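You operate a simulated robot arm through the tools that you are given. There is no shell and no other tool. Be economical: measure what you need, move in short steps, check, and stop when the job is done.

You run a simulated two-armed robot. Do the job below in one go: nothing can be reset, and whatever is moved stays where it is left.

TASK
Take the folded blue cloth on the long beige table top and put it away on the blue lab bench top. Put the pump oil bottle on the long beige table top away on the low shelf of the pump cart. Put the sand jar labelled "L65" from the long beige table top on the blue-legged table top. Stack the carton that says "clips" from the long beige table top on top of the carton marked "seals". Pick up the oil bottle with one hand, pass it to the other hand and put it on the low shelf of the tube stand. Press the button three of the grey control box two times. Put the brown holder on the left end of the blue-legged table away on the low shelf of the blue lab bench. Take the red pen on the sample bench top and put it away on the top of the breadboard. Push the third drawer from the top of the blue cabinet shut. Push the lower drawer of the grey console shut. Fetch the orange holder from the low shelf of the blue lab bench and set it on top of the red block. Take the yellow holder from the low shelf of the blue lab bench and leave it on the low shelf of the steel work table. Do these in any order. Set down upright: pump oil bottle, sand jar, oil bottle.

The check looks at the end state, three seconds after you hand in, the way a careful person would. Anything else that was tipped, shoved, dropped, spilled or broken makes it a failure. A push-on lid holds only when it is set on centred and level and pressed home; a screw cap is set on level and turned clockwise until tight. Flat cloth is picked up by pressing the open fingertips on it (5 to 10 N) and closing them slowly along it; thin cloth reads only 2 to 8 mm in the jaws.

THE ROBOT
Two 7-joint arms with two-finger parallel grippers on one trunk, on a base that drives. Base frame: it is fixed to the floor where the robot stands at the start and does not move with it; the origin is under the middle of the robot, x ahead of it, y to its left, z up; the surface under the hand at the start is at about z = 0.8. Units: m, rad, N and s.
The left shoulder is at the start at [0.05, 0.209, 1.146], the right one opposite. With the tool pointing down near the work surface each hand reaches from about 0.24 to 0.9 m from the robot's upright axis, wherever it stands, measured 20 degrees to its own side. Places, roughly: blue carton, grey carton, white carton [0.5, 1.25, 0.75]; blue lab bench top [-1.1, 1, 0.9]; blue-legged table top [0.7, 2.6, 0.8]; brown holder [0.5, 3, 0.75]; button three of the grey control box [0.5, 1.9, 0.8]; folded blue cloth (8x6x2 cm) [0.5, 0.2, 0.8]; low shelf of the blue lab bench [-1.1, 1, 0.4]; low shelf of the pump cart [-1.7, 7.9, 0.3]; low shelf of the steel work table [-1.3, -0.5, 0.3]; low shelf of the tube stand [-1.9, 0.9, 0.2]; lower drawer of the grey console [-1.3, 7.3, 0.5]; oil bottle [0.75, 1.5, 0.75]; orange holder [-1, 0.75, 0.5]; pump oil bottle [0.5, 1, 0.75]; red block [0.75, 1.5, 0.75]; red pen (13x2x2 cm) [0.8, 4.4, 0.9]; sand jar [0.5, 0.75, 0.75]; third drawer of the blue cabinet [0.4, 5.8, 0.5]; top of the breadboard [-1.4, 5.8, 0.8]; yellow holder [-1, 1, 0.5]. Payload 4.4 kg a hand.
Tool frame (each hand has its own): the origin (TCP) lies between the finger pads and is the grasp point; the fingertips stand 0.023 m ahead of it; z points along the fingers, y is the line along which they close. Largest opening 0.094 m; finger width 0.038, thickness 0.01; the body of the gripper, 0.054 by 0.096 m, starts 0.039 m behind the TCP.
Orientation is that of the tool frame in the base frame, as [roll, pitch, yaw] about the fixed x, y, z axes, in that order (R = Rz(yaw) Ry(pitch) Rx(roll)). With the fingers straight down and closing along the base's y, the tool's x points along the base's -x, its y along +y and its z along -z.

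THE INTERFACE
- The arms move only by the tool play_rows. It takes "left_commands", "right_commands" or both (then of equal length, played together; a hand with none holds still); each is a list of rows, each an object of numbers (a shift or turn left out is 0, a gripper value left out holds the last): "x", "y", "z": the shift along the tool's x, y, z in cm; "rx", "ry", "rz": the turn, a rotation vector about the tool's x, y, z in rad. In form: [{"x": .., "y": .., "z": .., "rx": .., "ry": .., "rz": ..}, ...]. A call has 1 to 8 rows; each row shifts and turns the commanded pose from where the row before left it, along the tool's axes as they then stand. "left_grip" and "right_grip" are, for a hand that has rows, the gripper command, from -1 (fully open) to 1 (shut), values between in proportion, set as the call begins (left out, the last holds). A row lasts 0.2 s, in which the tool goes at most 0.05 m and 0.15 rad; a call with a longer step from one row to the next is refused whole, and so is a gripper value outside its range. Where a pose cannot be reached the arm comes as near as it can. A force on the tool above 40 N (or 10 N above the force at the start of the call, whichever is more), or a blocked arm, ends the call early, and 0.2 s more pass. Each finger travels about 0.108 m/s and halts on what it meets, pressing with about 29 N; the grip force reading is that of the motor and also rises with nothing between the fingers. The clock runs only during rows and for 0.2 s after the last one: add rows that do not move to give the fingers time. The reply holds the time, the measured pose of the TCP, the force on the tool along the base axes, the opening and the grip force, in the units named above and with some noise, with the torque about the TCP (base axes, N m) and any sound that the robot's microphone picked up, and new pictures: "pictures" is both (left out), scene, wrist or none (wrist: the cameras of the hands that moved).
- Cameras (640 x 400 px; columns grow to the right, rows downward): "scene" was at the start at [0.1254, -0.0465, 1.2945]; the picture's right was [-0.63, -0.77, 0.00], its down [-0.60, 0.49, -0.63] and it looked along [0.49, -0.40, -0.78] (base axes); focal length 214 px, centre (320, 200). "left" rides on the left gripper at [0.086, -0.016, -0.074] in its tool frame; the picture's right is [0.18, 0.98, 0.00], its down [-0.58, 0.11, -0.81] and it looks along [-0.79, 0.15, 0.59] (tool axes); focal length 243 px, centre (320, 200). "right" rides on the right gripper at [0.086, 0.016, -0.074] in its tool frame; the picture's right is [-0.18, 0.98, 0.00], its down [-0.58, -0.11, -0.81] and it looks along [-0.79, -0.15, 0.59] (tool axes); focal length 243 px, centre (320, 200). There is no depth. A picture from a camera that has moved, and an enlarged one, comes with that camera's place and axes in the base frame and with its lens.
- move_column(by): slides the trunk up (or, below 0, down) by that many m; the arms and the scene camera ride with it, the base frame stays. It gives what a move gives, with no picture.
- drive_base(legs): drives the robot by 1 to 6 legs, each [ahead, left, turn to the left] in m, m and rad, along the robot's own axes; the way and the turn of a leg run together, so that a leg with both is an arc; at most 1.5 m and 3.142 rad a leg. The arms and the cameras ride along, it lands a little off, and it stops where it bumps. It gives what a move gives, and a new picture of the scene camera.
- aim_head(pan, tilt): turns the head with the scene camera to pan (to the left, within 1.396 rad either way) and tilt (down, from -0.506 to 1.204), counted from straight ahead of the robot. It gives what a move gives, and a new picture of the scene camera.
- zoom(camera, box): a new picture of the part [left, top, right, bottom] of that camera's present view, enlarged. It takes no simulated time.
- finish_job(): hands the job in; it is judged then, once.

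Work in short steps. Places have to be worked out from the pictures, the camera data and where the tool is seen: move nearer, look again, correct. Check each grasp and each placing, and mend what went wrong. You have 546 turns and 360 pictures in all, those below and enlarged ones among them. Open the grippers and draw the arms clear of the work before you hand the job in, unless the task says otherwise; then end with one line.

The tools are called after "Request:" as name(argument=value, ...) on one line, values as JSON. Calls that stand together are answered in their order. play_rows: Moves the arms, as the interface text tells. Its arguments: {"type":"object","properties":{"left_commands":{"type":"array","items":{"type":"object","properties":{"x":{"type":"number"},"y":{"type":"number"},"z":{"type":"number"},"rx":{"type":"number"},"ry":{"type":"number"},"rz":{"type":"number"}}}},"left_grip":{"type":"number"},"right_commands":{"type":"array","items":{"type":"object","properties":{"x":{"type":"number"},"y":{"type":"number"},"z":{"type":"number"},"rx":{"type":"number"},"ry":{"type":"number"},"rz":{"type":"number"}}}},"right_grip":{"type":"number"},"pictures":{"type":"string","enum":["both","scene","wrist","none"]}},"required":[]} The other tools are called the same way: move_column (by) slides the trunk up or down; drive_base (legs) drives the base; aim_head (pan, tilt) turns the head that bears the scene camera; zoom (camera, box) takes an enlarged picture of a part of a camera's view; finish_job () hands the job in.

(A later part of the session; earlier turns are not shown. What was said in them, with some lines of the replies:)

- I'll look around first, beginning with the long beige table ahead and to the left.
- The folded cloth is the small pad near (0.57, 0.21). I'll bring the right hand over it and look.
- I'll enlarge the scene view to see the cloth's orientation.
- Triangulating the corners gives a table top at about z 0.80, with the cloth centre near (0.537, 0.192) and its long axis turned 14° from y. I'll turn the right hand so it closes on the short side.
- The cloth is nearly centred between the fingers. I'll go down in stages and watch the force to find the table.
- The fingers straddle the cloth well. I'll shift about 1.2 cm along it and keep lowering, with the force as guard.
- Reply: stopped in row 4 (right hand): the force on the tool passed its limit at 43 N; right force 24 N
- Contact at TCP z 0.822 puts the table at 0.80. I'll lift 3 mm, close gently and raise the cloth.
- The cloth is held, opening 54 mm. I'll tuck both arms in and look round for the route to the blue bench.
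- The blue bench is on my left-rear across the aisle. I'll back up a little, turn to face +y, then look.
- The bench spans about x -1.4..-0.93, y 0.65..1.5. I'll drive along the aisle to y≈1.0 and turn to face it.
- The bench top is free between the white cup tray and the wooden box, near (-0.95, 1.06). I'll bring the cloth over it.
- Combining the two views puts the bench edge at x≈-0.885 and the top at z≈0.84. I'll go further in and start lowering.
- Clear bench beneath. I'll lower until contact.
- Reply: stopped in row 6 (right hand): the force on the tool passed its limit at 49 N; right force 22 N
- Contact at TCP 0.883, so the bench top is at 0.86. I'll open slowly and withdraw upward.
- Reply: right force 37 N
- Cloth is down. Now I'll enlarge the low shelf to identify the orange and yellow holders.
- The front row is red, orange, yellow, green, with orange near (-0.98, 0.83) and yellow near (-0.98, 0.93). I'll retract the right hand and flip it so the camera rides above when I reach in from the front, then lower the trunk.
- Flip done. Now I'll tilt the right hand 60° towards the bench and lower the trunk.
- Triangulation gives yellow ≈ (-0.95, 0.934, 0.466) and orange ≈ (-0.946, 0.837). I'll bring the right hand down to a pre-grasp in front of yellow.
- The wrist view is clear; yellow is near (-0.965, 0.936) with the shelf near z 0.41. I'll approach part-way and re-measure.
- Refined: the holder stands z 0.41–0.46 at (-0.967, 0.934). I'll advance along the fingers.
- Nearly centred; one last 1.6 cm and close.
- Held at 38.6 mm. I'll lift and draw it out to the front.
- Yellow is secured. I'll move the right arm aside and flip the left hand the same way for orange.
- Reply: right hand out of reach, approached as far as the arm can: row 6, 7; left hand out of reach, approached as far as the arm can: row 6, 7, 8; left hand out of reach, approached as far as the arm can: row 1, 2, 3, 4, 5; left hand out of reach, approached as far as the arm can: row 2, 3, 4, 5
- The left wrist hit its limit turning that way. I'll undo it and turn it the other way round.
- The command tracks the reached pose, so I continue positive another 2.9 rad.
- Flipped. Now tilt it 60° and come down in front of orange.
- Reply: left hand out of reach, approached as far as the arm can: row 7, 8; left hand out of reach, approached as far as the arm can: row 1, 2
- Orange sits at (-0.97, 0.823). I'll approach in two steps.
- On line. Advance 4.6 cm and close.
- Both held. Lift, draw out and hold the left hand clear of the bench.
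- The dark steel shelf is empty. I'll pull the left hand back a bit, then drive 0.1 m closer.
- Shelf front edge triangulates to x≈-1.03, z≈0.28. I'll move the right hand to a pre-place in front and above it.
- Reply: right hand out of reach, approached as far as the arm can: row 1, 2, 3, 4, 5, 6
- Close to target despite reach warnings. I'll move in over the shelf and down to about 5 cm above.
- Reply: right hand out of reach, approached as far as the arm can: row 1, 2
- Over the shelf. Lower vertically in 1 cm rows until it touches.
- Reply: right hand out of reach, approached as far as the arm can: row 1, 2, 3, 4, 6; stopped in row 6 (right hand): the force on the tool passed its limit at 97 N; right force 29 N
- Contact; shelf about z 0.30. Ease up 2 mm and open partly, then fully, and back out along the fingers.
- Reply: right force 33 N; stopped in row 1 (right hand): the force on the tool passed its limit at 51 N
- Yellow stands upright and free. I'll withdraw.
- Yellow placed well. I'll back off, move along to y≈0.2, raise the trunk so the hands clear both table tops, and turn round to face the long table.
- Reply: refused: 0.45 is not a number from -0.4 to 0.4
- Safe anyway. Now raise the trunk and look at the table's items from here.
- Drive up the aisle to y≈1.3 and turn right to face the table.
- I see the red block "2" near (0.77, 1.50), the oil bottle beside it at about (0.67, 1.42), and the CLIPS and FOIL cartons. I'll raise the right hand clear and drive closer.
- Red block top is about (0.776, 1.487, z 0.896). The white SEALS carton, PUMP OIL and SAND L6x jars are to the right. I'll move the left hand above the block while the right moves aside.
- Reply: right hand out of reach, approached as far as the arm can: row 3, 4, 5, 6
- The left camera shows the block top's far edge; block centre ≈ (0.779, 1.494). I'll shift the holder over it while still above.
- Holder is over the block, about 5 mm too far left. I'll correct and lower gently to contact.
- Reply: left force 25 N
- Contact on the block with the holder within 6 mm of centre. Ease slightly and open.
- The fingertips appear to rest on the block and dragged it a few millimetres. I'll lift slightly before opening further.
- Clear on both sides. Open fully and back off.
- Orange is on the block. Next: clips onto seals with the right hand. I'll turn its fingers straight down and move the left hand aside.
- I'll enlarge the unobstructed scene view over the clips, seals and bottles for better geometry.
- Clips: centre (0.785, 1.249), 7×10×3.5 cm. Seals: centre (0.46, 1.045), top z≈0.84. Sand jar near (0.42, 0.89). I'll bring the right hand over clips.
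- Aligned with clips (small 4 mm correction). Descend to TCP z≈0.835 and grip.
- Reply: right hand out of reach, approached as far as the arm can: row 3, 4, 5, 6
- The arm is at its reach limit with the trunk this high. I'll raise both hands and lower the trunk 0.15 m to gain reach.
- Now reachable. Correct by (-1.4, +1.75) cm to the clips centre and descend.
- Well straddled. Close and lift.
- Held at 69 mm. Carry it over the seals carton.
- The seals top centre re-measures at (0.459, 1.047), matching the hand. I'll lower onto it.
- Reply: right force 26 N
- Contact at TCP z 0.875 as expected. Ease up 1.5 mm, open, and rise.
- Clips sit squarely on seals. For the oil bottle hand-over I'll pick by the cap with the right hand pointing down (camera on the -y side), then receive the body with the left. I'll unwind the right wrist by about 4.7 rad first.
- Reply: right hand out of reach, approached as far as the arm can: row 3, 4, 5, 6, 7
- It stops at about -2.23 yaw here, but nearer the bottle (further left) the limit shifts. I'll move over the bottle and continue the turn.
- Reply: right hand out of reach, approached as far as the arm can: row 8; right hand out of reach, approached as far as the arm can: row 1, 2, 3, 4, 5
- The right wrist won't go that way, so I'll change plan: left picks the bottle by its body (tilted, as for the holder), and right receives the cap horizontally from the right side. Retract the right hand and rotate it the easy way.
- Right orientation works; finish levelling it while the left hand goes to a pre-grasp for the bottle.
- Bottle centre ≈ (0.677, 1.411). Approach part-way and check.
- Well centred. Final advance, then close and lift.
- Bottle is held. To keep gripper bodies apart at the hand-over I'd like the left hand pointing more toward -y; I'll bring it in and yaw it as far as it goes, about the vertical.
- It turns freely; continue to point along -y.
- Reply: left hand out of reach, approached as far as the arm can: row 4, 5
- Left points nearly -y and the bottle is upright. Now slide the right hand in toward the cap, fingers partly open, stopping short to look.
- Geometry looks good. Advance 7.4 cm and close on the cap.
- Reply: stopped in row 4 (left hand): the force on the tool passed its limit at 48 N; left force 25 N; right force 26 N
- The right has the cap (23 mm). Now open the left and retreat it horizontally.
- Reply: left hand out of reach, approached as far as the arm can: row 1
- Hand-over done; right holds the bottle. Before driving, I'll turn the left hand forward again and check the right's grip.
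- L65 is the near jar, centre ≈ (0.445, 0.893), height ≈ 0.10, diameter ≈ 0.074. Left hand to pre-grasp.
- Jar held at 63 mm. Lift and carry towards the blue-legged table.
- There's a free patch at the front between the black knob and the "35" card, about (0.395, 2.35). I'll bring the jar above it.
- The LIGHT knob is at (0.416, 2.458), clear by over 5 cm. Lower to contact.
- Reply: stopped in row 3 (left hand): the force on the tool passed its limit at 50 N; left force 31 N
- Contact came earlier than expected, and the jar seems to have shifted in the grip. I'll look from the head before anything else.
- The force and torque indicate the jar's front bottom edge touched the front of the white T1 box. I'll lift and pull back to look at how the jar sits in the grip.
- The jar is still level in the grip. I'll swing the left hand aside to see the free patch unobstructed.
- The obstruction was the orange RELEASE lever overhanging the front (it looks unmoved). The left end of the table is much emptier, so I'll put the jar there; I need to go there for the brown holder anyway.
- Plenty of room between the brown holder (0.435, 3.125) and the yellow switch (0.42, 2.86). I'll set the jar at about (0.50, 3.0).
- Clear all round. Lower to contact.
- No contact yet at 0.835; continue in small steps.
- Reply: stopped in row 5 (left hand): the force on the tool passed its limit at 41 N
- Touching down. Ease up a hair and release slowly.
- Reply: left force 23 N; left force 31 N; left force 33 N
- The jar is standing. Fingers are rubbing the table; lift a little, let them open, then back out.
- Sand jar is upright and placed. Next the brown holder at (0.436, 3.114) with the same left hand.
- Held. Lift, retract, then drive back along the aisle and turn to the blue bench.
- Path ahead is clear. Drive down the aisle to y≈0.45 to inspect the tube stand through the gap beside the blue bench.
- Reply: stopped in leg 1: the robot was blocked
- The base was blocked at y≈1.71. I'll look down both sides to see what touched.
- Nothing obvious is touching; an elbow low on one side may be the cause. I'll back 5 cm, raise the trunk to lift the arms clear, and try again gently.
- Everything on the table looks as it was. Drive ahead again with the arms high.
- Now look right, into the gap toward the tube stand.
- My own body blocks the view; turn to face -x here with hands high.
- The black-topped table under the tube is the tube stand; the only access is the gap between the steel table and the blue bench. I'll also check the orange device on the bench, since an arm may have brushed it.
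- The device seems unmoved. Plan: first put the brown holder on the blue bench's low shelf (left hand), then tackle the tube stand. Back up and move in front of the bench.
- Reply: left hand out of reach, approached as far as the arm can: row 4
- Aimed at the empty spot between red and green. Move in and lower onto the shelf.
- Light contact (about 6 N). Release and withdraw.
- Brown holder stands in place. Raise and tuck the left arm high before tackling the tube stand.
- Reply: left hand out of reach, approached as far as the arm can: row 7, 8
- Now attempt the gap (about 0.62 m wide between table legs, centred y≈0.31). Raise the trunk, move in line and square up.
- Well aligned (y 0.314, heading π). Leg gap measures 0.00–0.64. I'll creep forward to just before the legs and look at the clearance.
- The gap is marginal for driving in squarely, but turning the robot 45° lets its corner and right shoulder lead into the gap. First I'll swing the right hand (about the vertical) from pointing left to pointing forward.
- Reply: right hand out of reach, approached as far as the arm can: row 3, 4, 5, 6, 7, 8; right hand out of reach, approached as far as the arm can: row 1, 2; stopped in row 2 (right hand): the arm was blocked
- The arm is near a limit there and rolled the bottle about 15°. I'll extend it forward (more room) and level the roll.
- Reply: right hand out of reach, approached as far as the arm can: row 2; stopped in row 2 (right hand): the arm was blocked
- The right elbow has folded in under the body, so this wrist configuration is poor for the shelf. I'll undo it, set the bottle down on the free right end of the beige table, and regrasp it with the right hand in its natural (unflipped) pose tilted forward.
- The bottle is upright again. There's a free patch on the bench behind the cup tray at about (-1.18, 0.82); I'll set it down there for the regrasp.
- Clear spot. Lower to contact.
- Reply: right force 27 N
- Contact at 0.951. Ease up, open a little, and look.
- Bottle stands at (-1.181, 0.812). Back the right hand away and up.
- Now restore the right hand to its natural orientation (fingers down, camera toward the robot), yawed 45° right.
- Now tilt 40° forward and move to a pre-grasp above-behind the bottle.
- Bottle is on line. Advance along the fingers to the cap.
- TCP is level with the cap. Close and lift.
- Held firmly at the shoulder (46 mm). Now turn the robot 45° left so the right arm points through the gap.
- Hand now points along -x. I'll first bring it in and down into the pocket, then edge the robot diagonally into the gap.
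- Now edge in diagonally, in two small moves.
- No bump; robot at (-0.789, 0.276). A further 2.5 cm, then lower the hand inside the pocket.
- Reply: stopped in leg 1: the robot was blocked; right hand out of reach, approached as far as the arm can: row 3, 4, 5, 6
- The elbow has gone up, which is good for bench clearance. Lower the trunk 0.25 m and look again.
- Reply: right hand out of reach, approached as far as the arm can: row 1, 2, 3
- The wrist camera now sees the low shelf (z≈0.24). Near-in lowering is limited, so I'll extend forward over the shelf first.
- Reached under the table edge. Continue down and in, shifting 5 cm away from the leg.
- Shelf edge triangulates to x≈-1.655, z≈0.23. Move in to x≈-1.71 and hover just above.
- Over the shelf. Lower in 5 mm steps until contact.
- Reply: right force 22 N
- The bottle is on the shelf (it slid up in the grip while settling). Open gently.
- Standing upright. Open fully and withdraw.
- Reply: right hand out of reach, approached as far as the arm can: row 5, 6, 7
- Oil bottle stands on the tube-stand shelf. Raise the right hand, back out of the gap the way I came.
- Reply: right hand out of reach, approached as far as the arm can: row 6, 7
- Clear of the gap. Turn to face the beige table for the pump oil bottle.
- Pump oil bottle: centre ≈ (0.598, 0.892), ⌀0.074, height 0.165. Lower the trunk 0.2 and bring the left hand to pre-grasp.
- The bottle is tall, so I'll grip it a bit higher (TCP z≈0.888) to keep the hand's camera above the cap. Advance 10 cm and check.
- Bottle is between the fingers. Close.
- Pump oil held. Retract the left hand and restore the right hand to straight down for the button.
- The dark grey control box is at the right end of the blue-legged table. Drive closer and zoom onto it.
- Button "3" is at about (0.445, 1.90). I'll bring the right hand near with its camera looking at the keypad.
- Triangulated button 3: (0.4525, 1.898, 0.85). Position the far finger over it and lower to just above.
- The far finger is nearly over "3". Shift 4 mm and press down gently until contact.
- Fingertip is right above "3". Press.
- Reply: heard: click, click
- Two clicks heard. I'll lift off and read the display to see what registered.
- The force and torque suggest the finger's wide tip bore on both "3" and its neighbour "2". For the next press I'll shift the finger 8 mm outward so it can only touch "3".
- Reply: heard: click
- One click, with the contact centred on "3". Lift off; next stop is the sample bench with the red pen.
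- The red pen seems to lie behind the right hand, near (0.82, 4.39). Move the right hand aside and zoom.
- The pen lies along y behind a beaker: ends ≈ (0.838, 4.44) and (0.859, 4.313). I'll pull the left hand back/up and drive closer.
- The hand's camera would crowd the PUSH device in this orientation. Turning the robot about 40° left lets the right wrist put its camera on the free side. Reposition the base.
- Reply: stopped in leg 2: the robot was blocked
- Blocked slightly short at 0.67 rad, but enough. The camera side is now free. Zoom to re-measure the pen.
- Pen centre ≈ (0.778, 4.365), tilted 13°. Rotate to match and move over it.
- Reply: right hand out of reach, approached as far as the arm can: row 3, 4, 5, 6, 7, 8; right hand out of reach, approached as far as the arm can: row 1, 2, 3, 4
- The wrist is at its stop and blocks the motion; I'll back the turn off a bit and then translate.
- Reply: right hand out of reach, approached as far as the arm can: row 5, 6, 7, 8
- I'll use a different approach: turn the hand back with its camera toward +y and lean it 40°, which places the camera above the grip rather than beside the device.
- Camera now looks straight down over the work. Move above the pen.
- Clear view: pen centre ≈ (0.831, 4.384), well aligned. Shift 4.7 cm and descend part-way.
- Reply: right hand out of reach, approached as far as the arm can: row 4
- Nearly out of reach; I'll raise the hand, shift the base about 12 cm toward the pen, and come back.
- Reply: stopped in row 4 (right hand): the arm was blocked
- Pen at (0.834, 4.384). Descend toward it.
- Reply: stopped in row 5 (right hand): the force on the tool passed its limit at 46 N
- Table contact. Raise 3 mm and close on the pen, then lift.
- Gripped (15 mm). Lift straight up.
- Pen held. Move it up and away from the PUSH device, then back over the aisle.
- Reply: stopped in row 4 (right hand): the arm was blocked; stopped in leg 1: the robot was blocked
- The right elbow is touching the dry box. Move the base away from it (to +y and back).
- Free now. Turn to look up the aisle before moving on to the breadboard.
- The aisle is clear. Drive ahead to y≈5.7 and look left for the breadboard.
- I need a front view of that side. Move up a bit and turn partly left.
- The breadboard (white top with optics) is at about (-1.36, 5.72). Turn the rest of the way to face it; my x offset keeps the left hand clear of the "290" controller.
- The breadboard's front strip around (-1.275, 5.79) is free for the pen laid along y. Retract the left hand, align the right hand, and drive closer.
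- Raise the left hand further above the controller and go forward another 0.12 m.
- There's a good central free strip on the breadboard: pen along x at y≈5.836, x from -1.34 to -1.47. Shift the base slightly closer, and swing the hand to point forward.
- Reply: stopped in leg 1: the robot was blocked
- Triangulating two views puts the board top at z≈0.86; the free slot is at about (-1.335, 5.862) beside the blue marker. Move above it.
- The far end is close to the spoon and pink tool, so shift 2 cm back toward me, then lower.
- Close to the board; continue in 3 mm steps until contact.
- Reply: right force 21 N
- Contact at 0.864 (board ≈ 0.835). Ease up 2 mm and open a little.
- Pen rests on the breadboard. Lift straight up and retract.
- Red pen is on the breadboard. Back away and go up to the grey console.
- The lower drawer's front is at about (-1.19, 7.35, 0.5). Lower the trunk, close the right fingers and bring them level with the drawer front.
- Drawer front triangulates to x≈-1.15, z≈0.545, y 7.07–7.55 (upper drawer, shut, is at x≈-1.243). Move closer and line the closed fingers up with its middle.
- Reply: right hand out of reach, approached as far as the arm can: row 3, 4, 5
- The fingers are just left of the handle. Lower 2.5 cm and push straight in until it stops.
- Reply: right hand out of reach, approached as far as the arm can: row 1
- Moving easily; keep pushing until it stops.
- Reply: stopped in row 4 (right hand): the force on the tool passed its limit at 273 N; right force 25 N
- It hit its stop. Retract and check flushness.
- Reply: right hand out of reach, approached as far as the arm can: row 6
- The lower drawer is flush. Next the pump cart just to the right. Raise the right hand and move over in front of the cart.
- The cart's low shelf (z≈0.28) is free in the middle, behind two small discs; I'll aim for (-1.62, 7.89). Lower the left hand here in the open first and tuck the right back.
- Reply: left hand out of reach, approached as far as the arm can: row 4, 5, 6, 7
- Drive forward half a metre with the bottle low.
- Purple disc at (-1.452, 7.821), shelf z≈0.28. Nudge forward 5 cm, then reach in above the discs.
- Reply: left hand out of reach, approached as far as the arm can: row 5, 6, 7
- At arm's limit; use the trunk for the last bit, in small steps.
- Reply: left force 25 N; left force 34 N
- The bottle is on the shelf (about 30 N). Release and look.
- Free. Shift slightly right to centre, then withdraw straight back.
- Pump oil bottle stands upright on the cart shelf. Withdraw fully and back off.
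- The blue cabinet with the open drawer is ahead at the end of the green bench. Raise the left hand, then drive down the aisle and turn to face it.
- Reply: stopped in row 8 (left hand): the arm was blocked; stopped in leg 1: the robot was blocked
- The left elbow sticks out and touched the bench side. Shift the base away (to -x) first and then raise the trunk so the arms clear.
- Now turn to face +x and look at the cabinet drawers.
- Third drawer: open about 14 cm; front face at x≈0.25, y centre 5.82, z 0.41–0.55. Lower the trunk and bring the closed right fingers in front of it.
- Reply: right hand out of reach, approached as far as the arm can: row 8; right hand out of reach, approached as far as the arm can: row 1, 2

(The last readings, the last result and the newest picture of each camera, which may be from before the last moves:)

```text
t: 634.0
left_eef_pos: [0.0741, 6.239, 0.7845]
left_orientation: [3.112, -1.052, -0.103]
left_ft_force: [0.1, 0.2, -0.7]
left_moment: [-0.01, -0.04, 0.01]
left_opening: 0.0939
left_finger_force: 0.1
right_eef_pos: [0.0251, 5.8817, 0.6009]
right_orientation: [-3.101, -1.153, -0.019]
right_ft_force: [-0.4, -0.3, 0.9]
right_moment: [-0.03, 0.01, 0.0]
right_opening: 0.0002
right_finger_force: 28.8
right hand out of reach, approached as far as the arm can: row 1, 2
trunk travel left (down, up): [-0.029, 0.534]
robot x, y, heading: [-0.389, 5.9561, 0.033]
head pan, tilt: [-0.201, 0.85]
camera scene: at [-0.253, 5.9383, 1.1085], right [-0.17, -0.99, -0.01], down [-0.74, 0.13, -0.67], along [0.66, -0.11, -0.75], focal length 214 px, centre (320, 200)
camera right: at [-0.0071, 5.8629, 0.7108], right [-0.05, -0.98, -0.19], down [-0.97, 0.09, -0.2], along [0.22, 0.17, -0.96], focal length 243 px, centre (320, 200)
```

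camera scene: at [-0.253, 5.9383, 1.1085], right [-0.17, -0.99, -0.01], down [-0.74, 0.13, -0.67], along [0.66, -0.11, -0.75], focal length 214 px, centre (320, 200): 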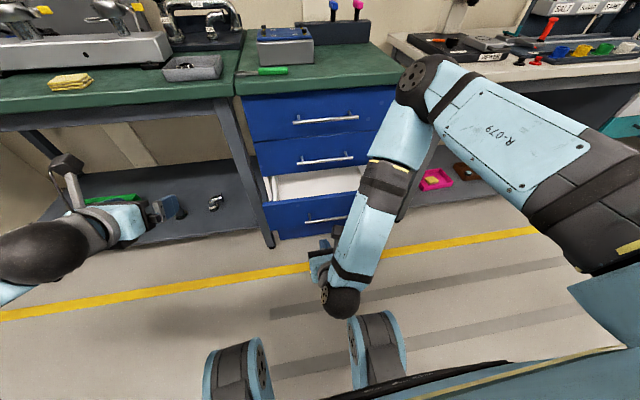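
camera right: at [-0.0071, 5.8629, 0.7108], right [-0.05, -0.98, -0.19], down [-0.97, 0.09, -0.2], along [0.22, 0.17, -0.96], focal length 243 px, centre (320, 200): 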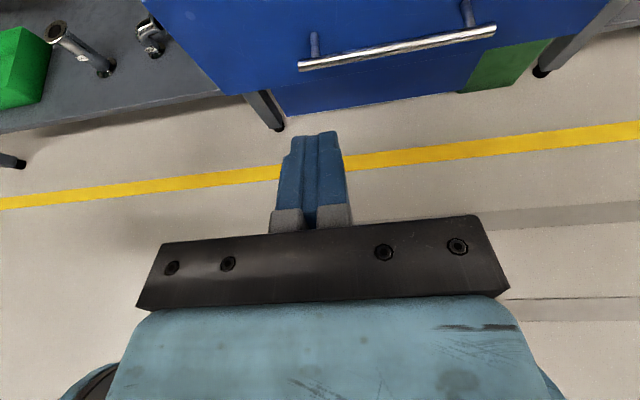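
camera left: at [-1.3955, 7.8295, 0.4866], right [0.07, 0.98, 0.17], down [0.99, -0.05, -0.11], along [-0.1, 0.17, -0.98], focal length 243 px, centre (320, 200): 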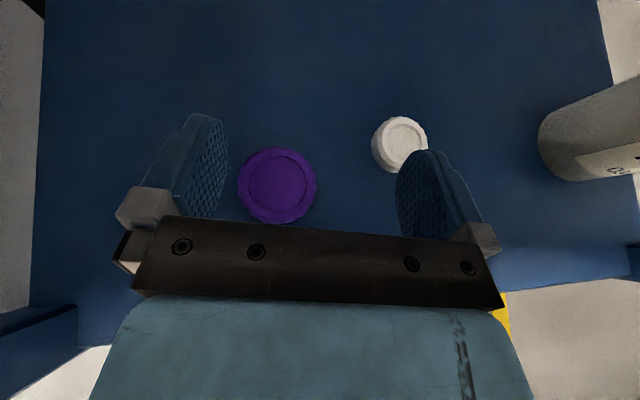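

Move forward-down along the fingers toward the drawer front.

Request:
play_rows(right_commands=[{"y": 1.3, "z": 4}, {"y": 1.3, "z": 4}, {"y": 1.3, "z": 4}, {"y": 1.3, "z": 3}, {}], pictures="wrist")

```text
t: 635.2
left_eef_pos: [0.0788, 6.2427, 0.7724]
left_orientation: [3.099, -1.044, -0.092]
left_ft_force: [-0.7, -0.6, 0.1]
left_moment: [0.02, -0.01, -0.03]
left_opening: 0.094
left_finger_force: 0.1
right_eef_pos: [0.153, 5.9103, 0.5639]
right_orientation: [-3.124, -1.128, 0.009]
right_ft_force: [-0.3, 0.7, 0.4]
right_moment: [-0.03, -0.03, 0.02]
right_opening: 0.0
right_finger_force: 29.0
right hand out of reach, approached as far as the arm can: row 1, 2, 3, 4
trunk travel left (down, up): [-0.029, 0.534]
robot x, y, heading: [-0.392, 5.9515, 0.032]
head pan, tilt: [-0.201, 0.85]
camera right: at [0.1235, 5.8922, 0.6733], right [-0.05, -0.98, -0.17], down [-0.98, 0.09, -0.18], along [0.19, 0.16, -0.97], focal length 243 px, centre (320, 200)
```

right: 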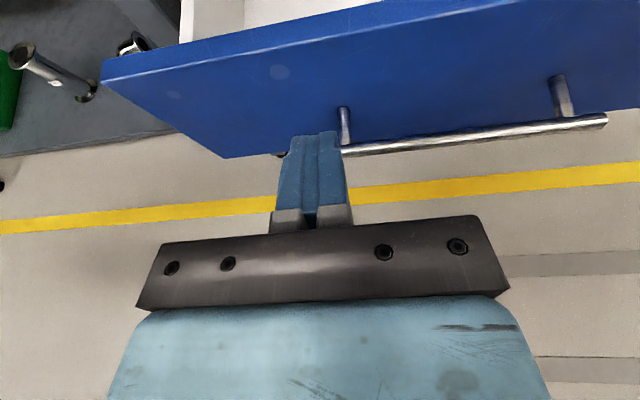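

Position is slightly left of centre but fine. Lower the trunk 2.5 cm and push straight in.

Request:
move_column(by=-0.026)

Request:
play_rows(right_commands=[{"x": 0.4, "y": 1, "z": 1.9}, {"x": 0.4, "y": 1, "z": 1.9}, {"x": 0.5, "y": 0.5, "z": 1.9}, {"x": 0.6, "z": 1.9}, {}], pictures="wrist")

```text
t: 635.9
left_eef_pos: [0.0783, 6.2426, 0.7489]
left_orientation: [3.099, -1.045, -0.09]
left_ft_force: [0.1, 0.0, 0.0]
left_moment: [-0.03, 0.01, 0.03]
left_opening: 0.0941
left_finger_force: 0.1
right_eef_pos: [0.1523, 5.9098, 0.5381]
right_orientation: [-3.123, -1.128, 0.005]
right_ft_force: [0.0, -0.3, 0.0]
right_moment: [-0.02, 0.0, 0.01]
right_opening: 0.0
right_finger_force: 29.1
trunk travel left (down, up): [-0.003, 0.56]
robot x, y, heading: [-0.3893, 5.9501, 0.036]
head pan, tilt: [-0.201, 0.85]
```

```text
t: 637.1
left_eef_pos: [0.0793, 6.2428, 0.7478]
left_orientation: [3.097, -1.044, -0.091]
left_ft_force: [0.3, -1.1, -0.9]
left_moment: [-0.02, 0.03, 0.0]
left_opening: 0.0941
left_finger_force: 0.0
right_eef_pos: [0.2307, 5.9087, 0.5329]
right_orientation: [-3.13, -1.123, 0.008]
right_ft_force: [-0.2, 0.4, -0.1]
right_moment: [0.02, 0.0, 0.0]
right_opening: 0.0
right_finger_force: 28.8
right hand out of reach, approached as far as the arm can: row 1, 2, 3
trunk travel left (down, up): [-0.003, 0.56]
robot x, y, heading: [-0.394, 5.9528, 0.034]
head pan, tilt: [-0.201, 0.85]
camera right: at [0.2019, 5.8906, 0.6436], right [-0.06, -0.98, -0.17], down [-0.98, 0.09, -0.18], along [0.19, 0.16, -0.97], focal length 243 px, centre (320, 200)
```

right: 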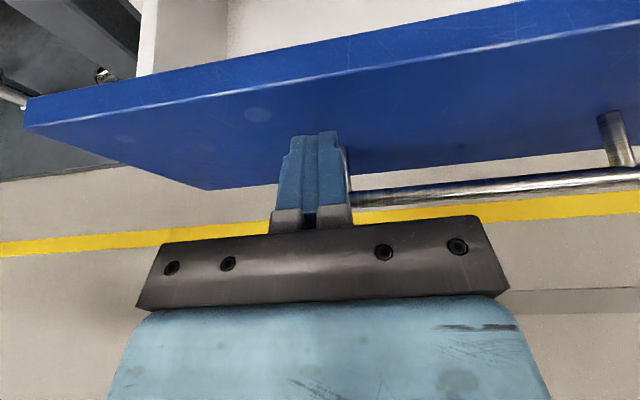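

In contact with the face, just left of the handle. Keep pushing until it stops.

Request:
play_rows(right_commands=[{"x": 0.86, "z": 1.8}, {"x": 0.86, "z": 1.8}, {"x": 0.86, "z": 1.8}, {"x": 0.86, "z": 1.8}, {"x": 0.86, "z": 1.8}, {"x": 0.6, "z": 1.2}], pictures="none")

Request:
play_rows(right_commands=[{"x": 0.6, "z": 1.2}, {"x": 0.6, "z": 1.2}, {"x": 0.6, "z": 1.2}, {"x": 0.6, "z": 1.2}], pictures="wrist")

```text
t: 638.5
left_eef_pos: [0.0784, 6.2443, 0.7484]
left_orientation: [3.097, -1.043, -0.092]
left_ft_force: [0.3, 0.5, -1.0]
left_moment: [-0.01, 0.0, -0.02]
left_opening: 0.094
left_finger_force: 0.0
right_eef_pos: [0.3452, 5.9099, 0.5344]
right_orientation: [-3.123, -1.131, 0.008]
right_ft_force: [1.2, -0.3, -0.5]
right_moment: [-0.02, -0.01, -0.01]
right_opening: 0.0
right_finger_force: 28.6
trunk travel left (down, up): [-0.003, 0.56]
robot x, y, heading: [-0.3908, 5.9521, 0.037]
head pan, tilt: [-0.201, 0.85]
```

```text
t: 639.0
left_eef_pos: [0.0782, 6.2428, 0.7488]
left_orientation: [3.097, -1.045, -0.091]
left_ft_force: [-0.3, -0.2, -0.4]
left_moment: [-0.01, 0.0, 0.0]
left_opening: 0.0939
left_finger_force: 0.0
right_eef_pos: [0.3542, 5.9105, 0.5333]
right_orientation: [-3.122, -1.122, 0.009]
right_ft_force: [-2.2, 0.4, -0.6]
right_moment: [-0.05, -0.03, -0.03]
right_opening: 0.0001
right_finger_force: 29.0
trunk travel left (down, up): [-0.003, 0.56]
robot x, y, heading: [-0.3931, 5.9535, 0.032]
head pan, tilt: [-0.201, 0.85]
stopped in row 2 (right hand): the force on the tool passed its limit at 59 N (the readings are from after the stop); the commanded pose is now the measured one
camera right: at [0.3249, 5.8932, 0.6442], right [-0.05, -0.98, -0.17], down [-0.98, 0.08, -0.17], along [0.18, 0.16, -0.97], focal length 243 px, centre (320, 200)
```

right: 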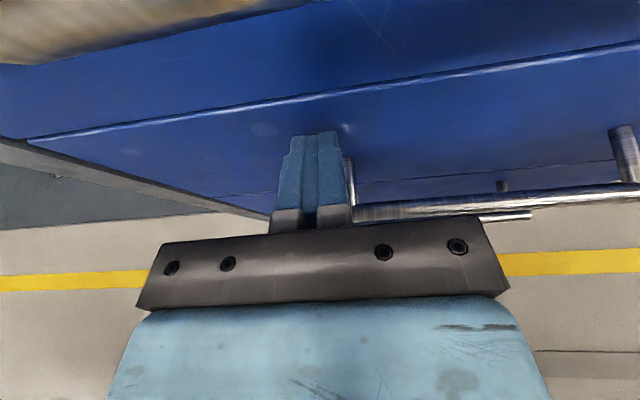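

It hit its stop and looks flush. Retract and verify from the head.

Request:
play_rows(right_commands=[{"x": -0.86, "z": -1.8}, {"x": -1.7, "z": -3.6}, {"x": -1.7, "z": -3.6}, {"x": -1.7, "z": -3.6}, {"x": 1, "z": -4}, {}], pictures="none")

Request:
zoom(camera="scene", box=[220, 70, 420, 250])

```text
t: 640.4
left_eef_pos: [0.0779, 6.2419, 0.7477]
left_orientation: [3.097, -1.044, -0.091]
left_ft_force: [-1.0, 0.0, -0.2]
left_moment: [-0.04, -0.01, 0.01]
left_opening: 0.0941
left_finger_force: 0.1
right_eef_pos: [0.1852, 5.9064, 0.5592]
right_orientation: [-3.12, -1.123, 0.008]
right_ft_force: [0.2, -0.7, 0.4]
right_moment: [0.02, 0.03, -0.01]
right_opening: 0.0
right_finger_force: 28.8
trunk travel left (down, up): [-0.003, 0.56]
robot x, y, heading: [-0.3914, 5.9503, 0.035]
head pan, tilt: [-0.201, 0.85]
```

```text
2.22 times, centred on (320, 160) of scene
camera zoom: at [-0.2469, 5.943, 1.0757], right [-0.17, -0.99, 0.0], down [-0.74, 0.13, -0.66], along [0.65, -0.11, -0.75], focal length 477 px, centre (320, 289)
```

zoom: 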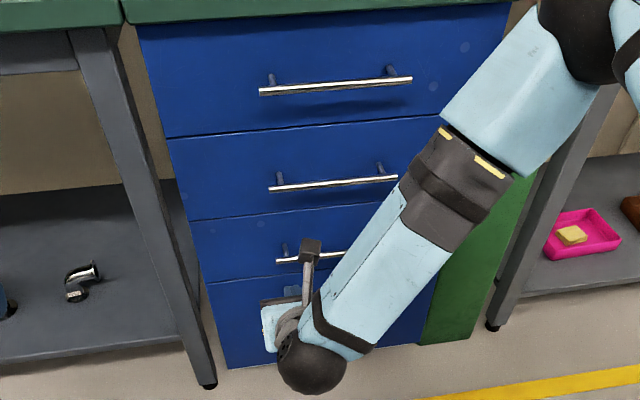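

All drawers flush. Open both grippers, draw the arms back clear, and hand in.

Request:
play_rows(right_commands=[{"x": 1.5, "z": -3}, {"x": 2.5, "z": -2}, {"x": 3, "z": -1}, {"x": 3, "z": -1}, {}], right_grip=-1, left_commands=[{}, {}, {}, {}, {}], left_grip=-1, pictures="scene")

```text
t: 641.6
left_eef_pos: [0.0794, 6.2419, 0.7475]
left_orientation: [3.097, -1.043, -0.089]
left_ft_force: [-0.5, 0.9, -0.1]
left_moment: [-0.02, 0.03, -0.02]
left_opening: 0.0941
left_finger_force: 0.1
right_eef_pos: [0.1663, 5.9054, 0.678]
right_orientation: [-3.121, -1.121, 0.007]
right_ft_force: [-0.2, 0.2, 0.7]
right_moment: [-0.02, -0.03, 0.0]
right_opening: 0.0939
right_finger_force: 0.1
trunk travel left (down, up): [-0.003, 0.56]
robot x, y, heading: [-0.3909, 5.9551, 0.029]
head pan, tilt: [-0.201, 0.85]
camera scene: at [-0.2468, 5.943, 1.0757], right [-0.17, -0.99, 0.0], down [-0.74, 0.13, -0.66], along [0.65, -0.11, -0.75], focal length 214 px, centre (320, 200)
```

scene: 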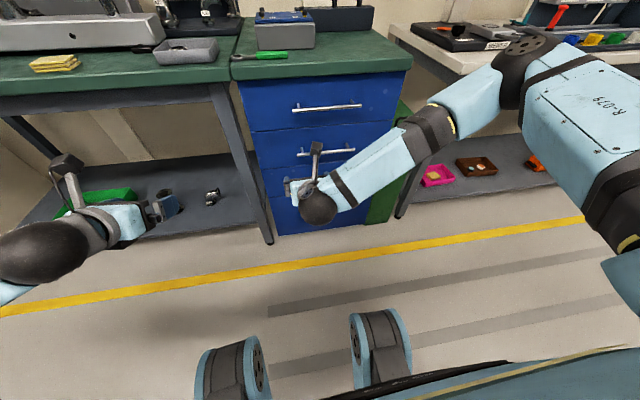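

Both hands are empty and open, and the arms are clear. Handing in.

Request:
finish_job()

```text
The job is handed in.
```

I've handed the job in with all twelve tasks carried out. One is in doubt: on button three, the first press gave two clicks and probably also hit "2". The second gave one click on "3" alone, so "3" should count two presses, but the display was blank and I couldn't confirm it. Also, the oil bottle was set down once on the blue lab bench after the hand-over so the right hand could regrip it, the red block shifted a few millimetres, and the robot bumped furniture several times (including the dry box and the green bench), with nothing seen out of place.
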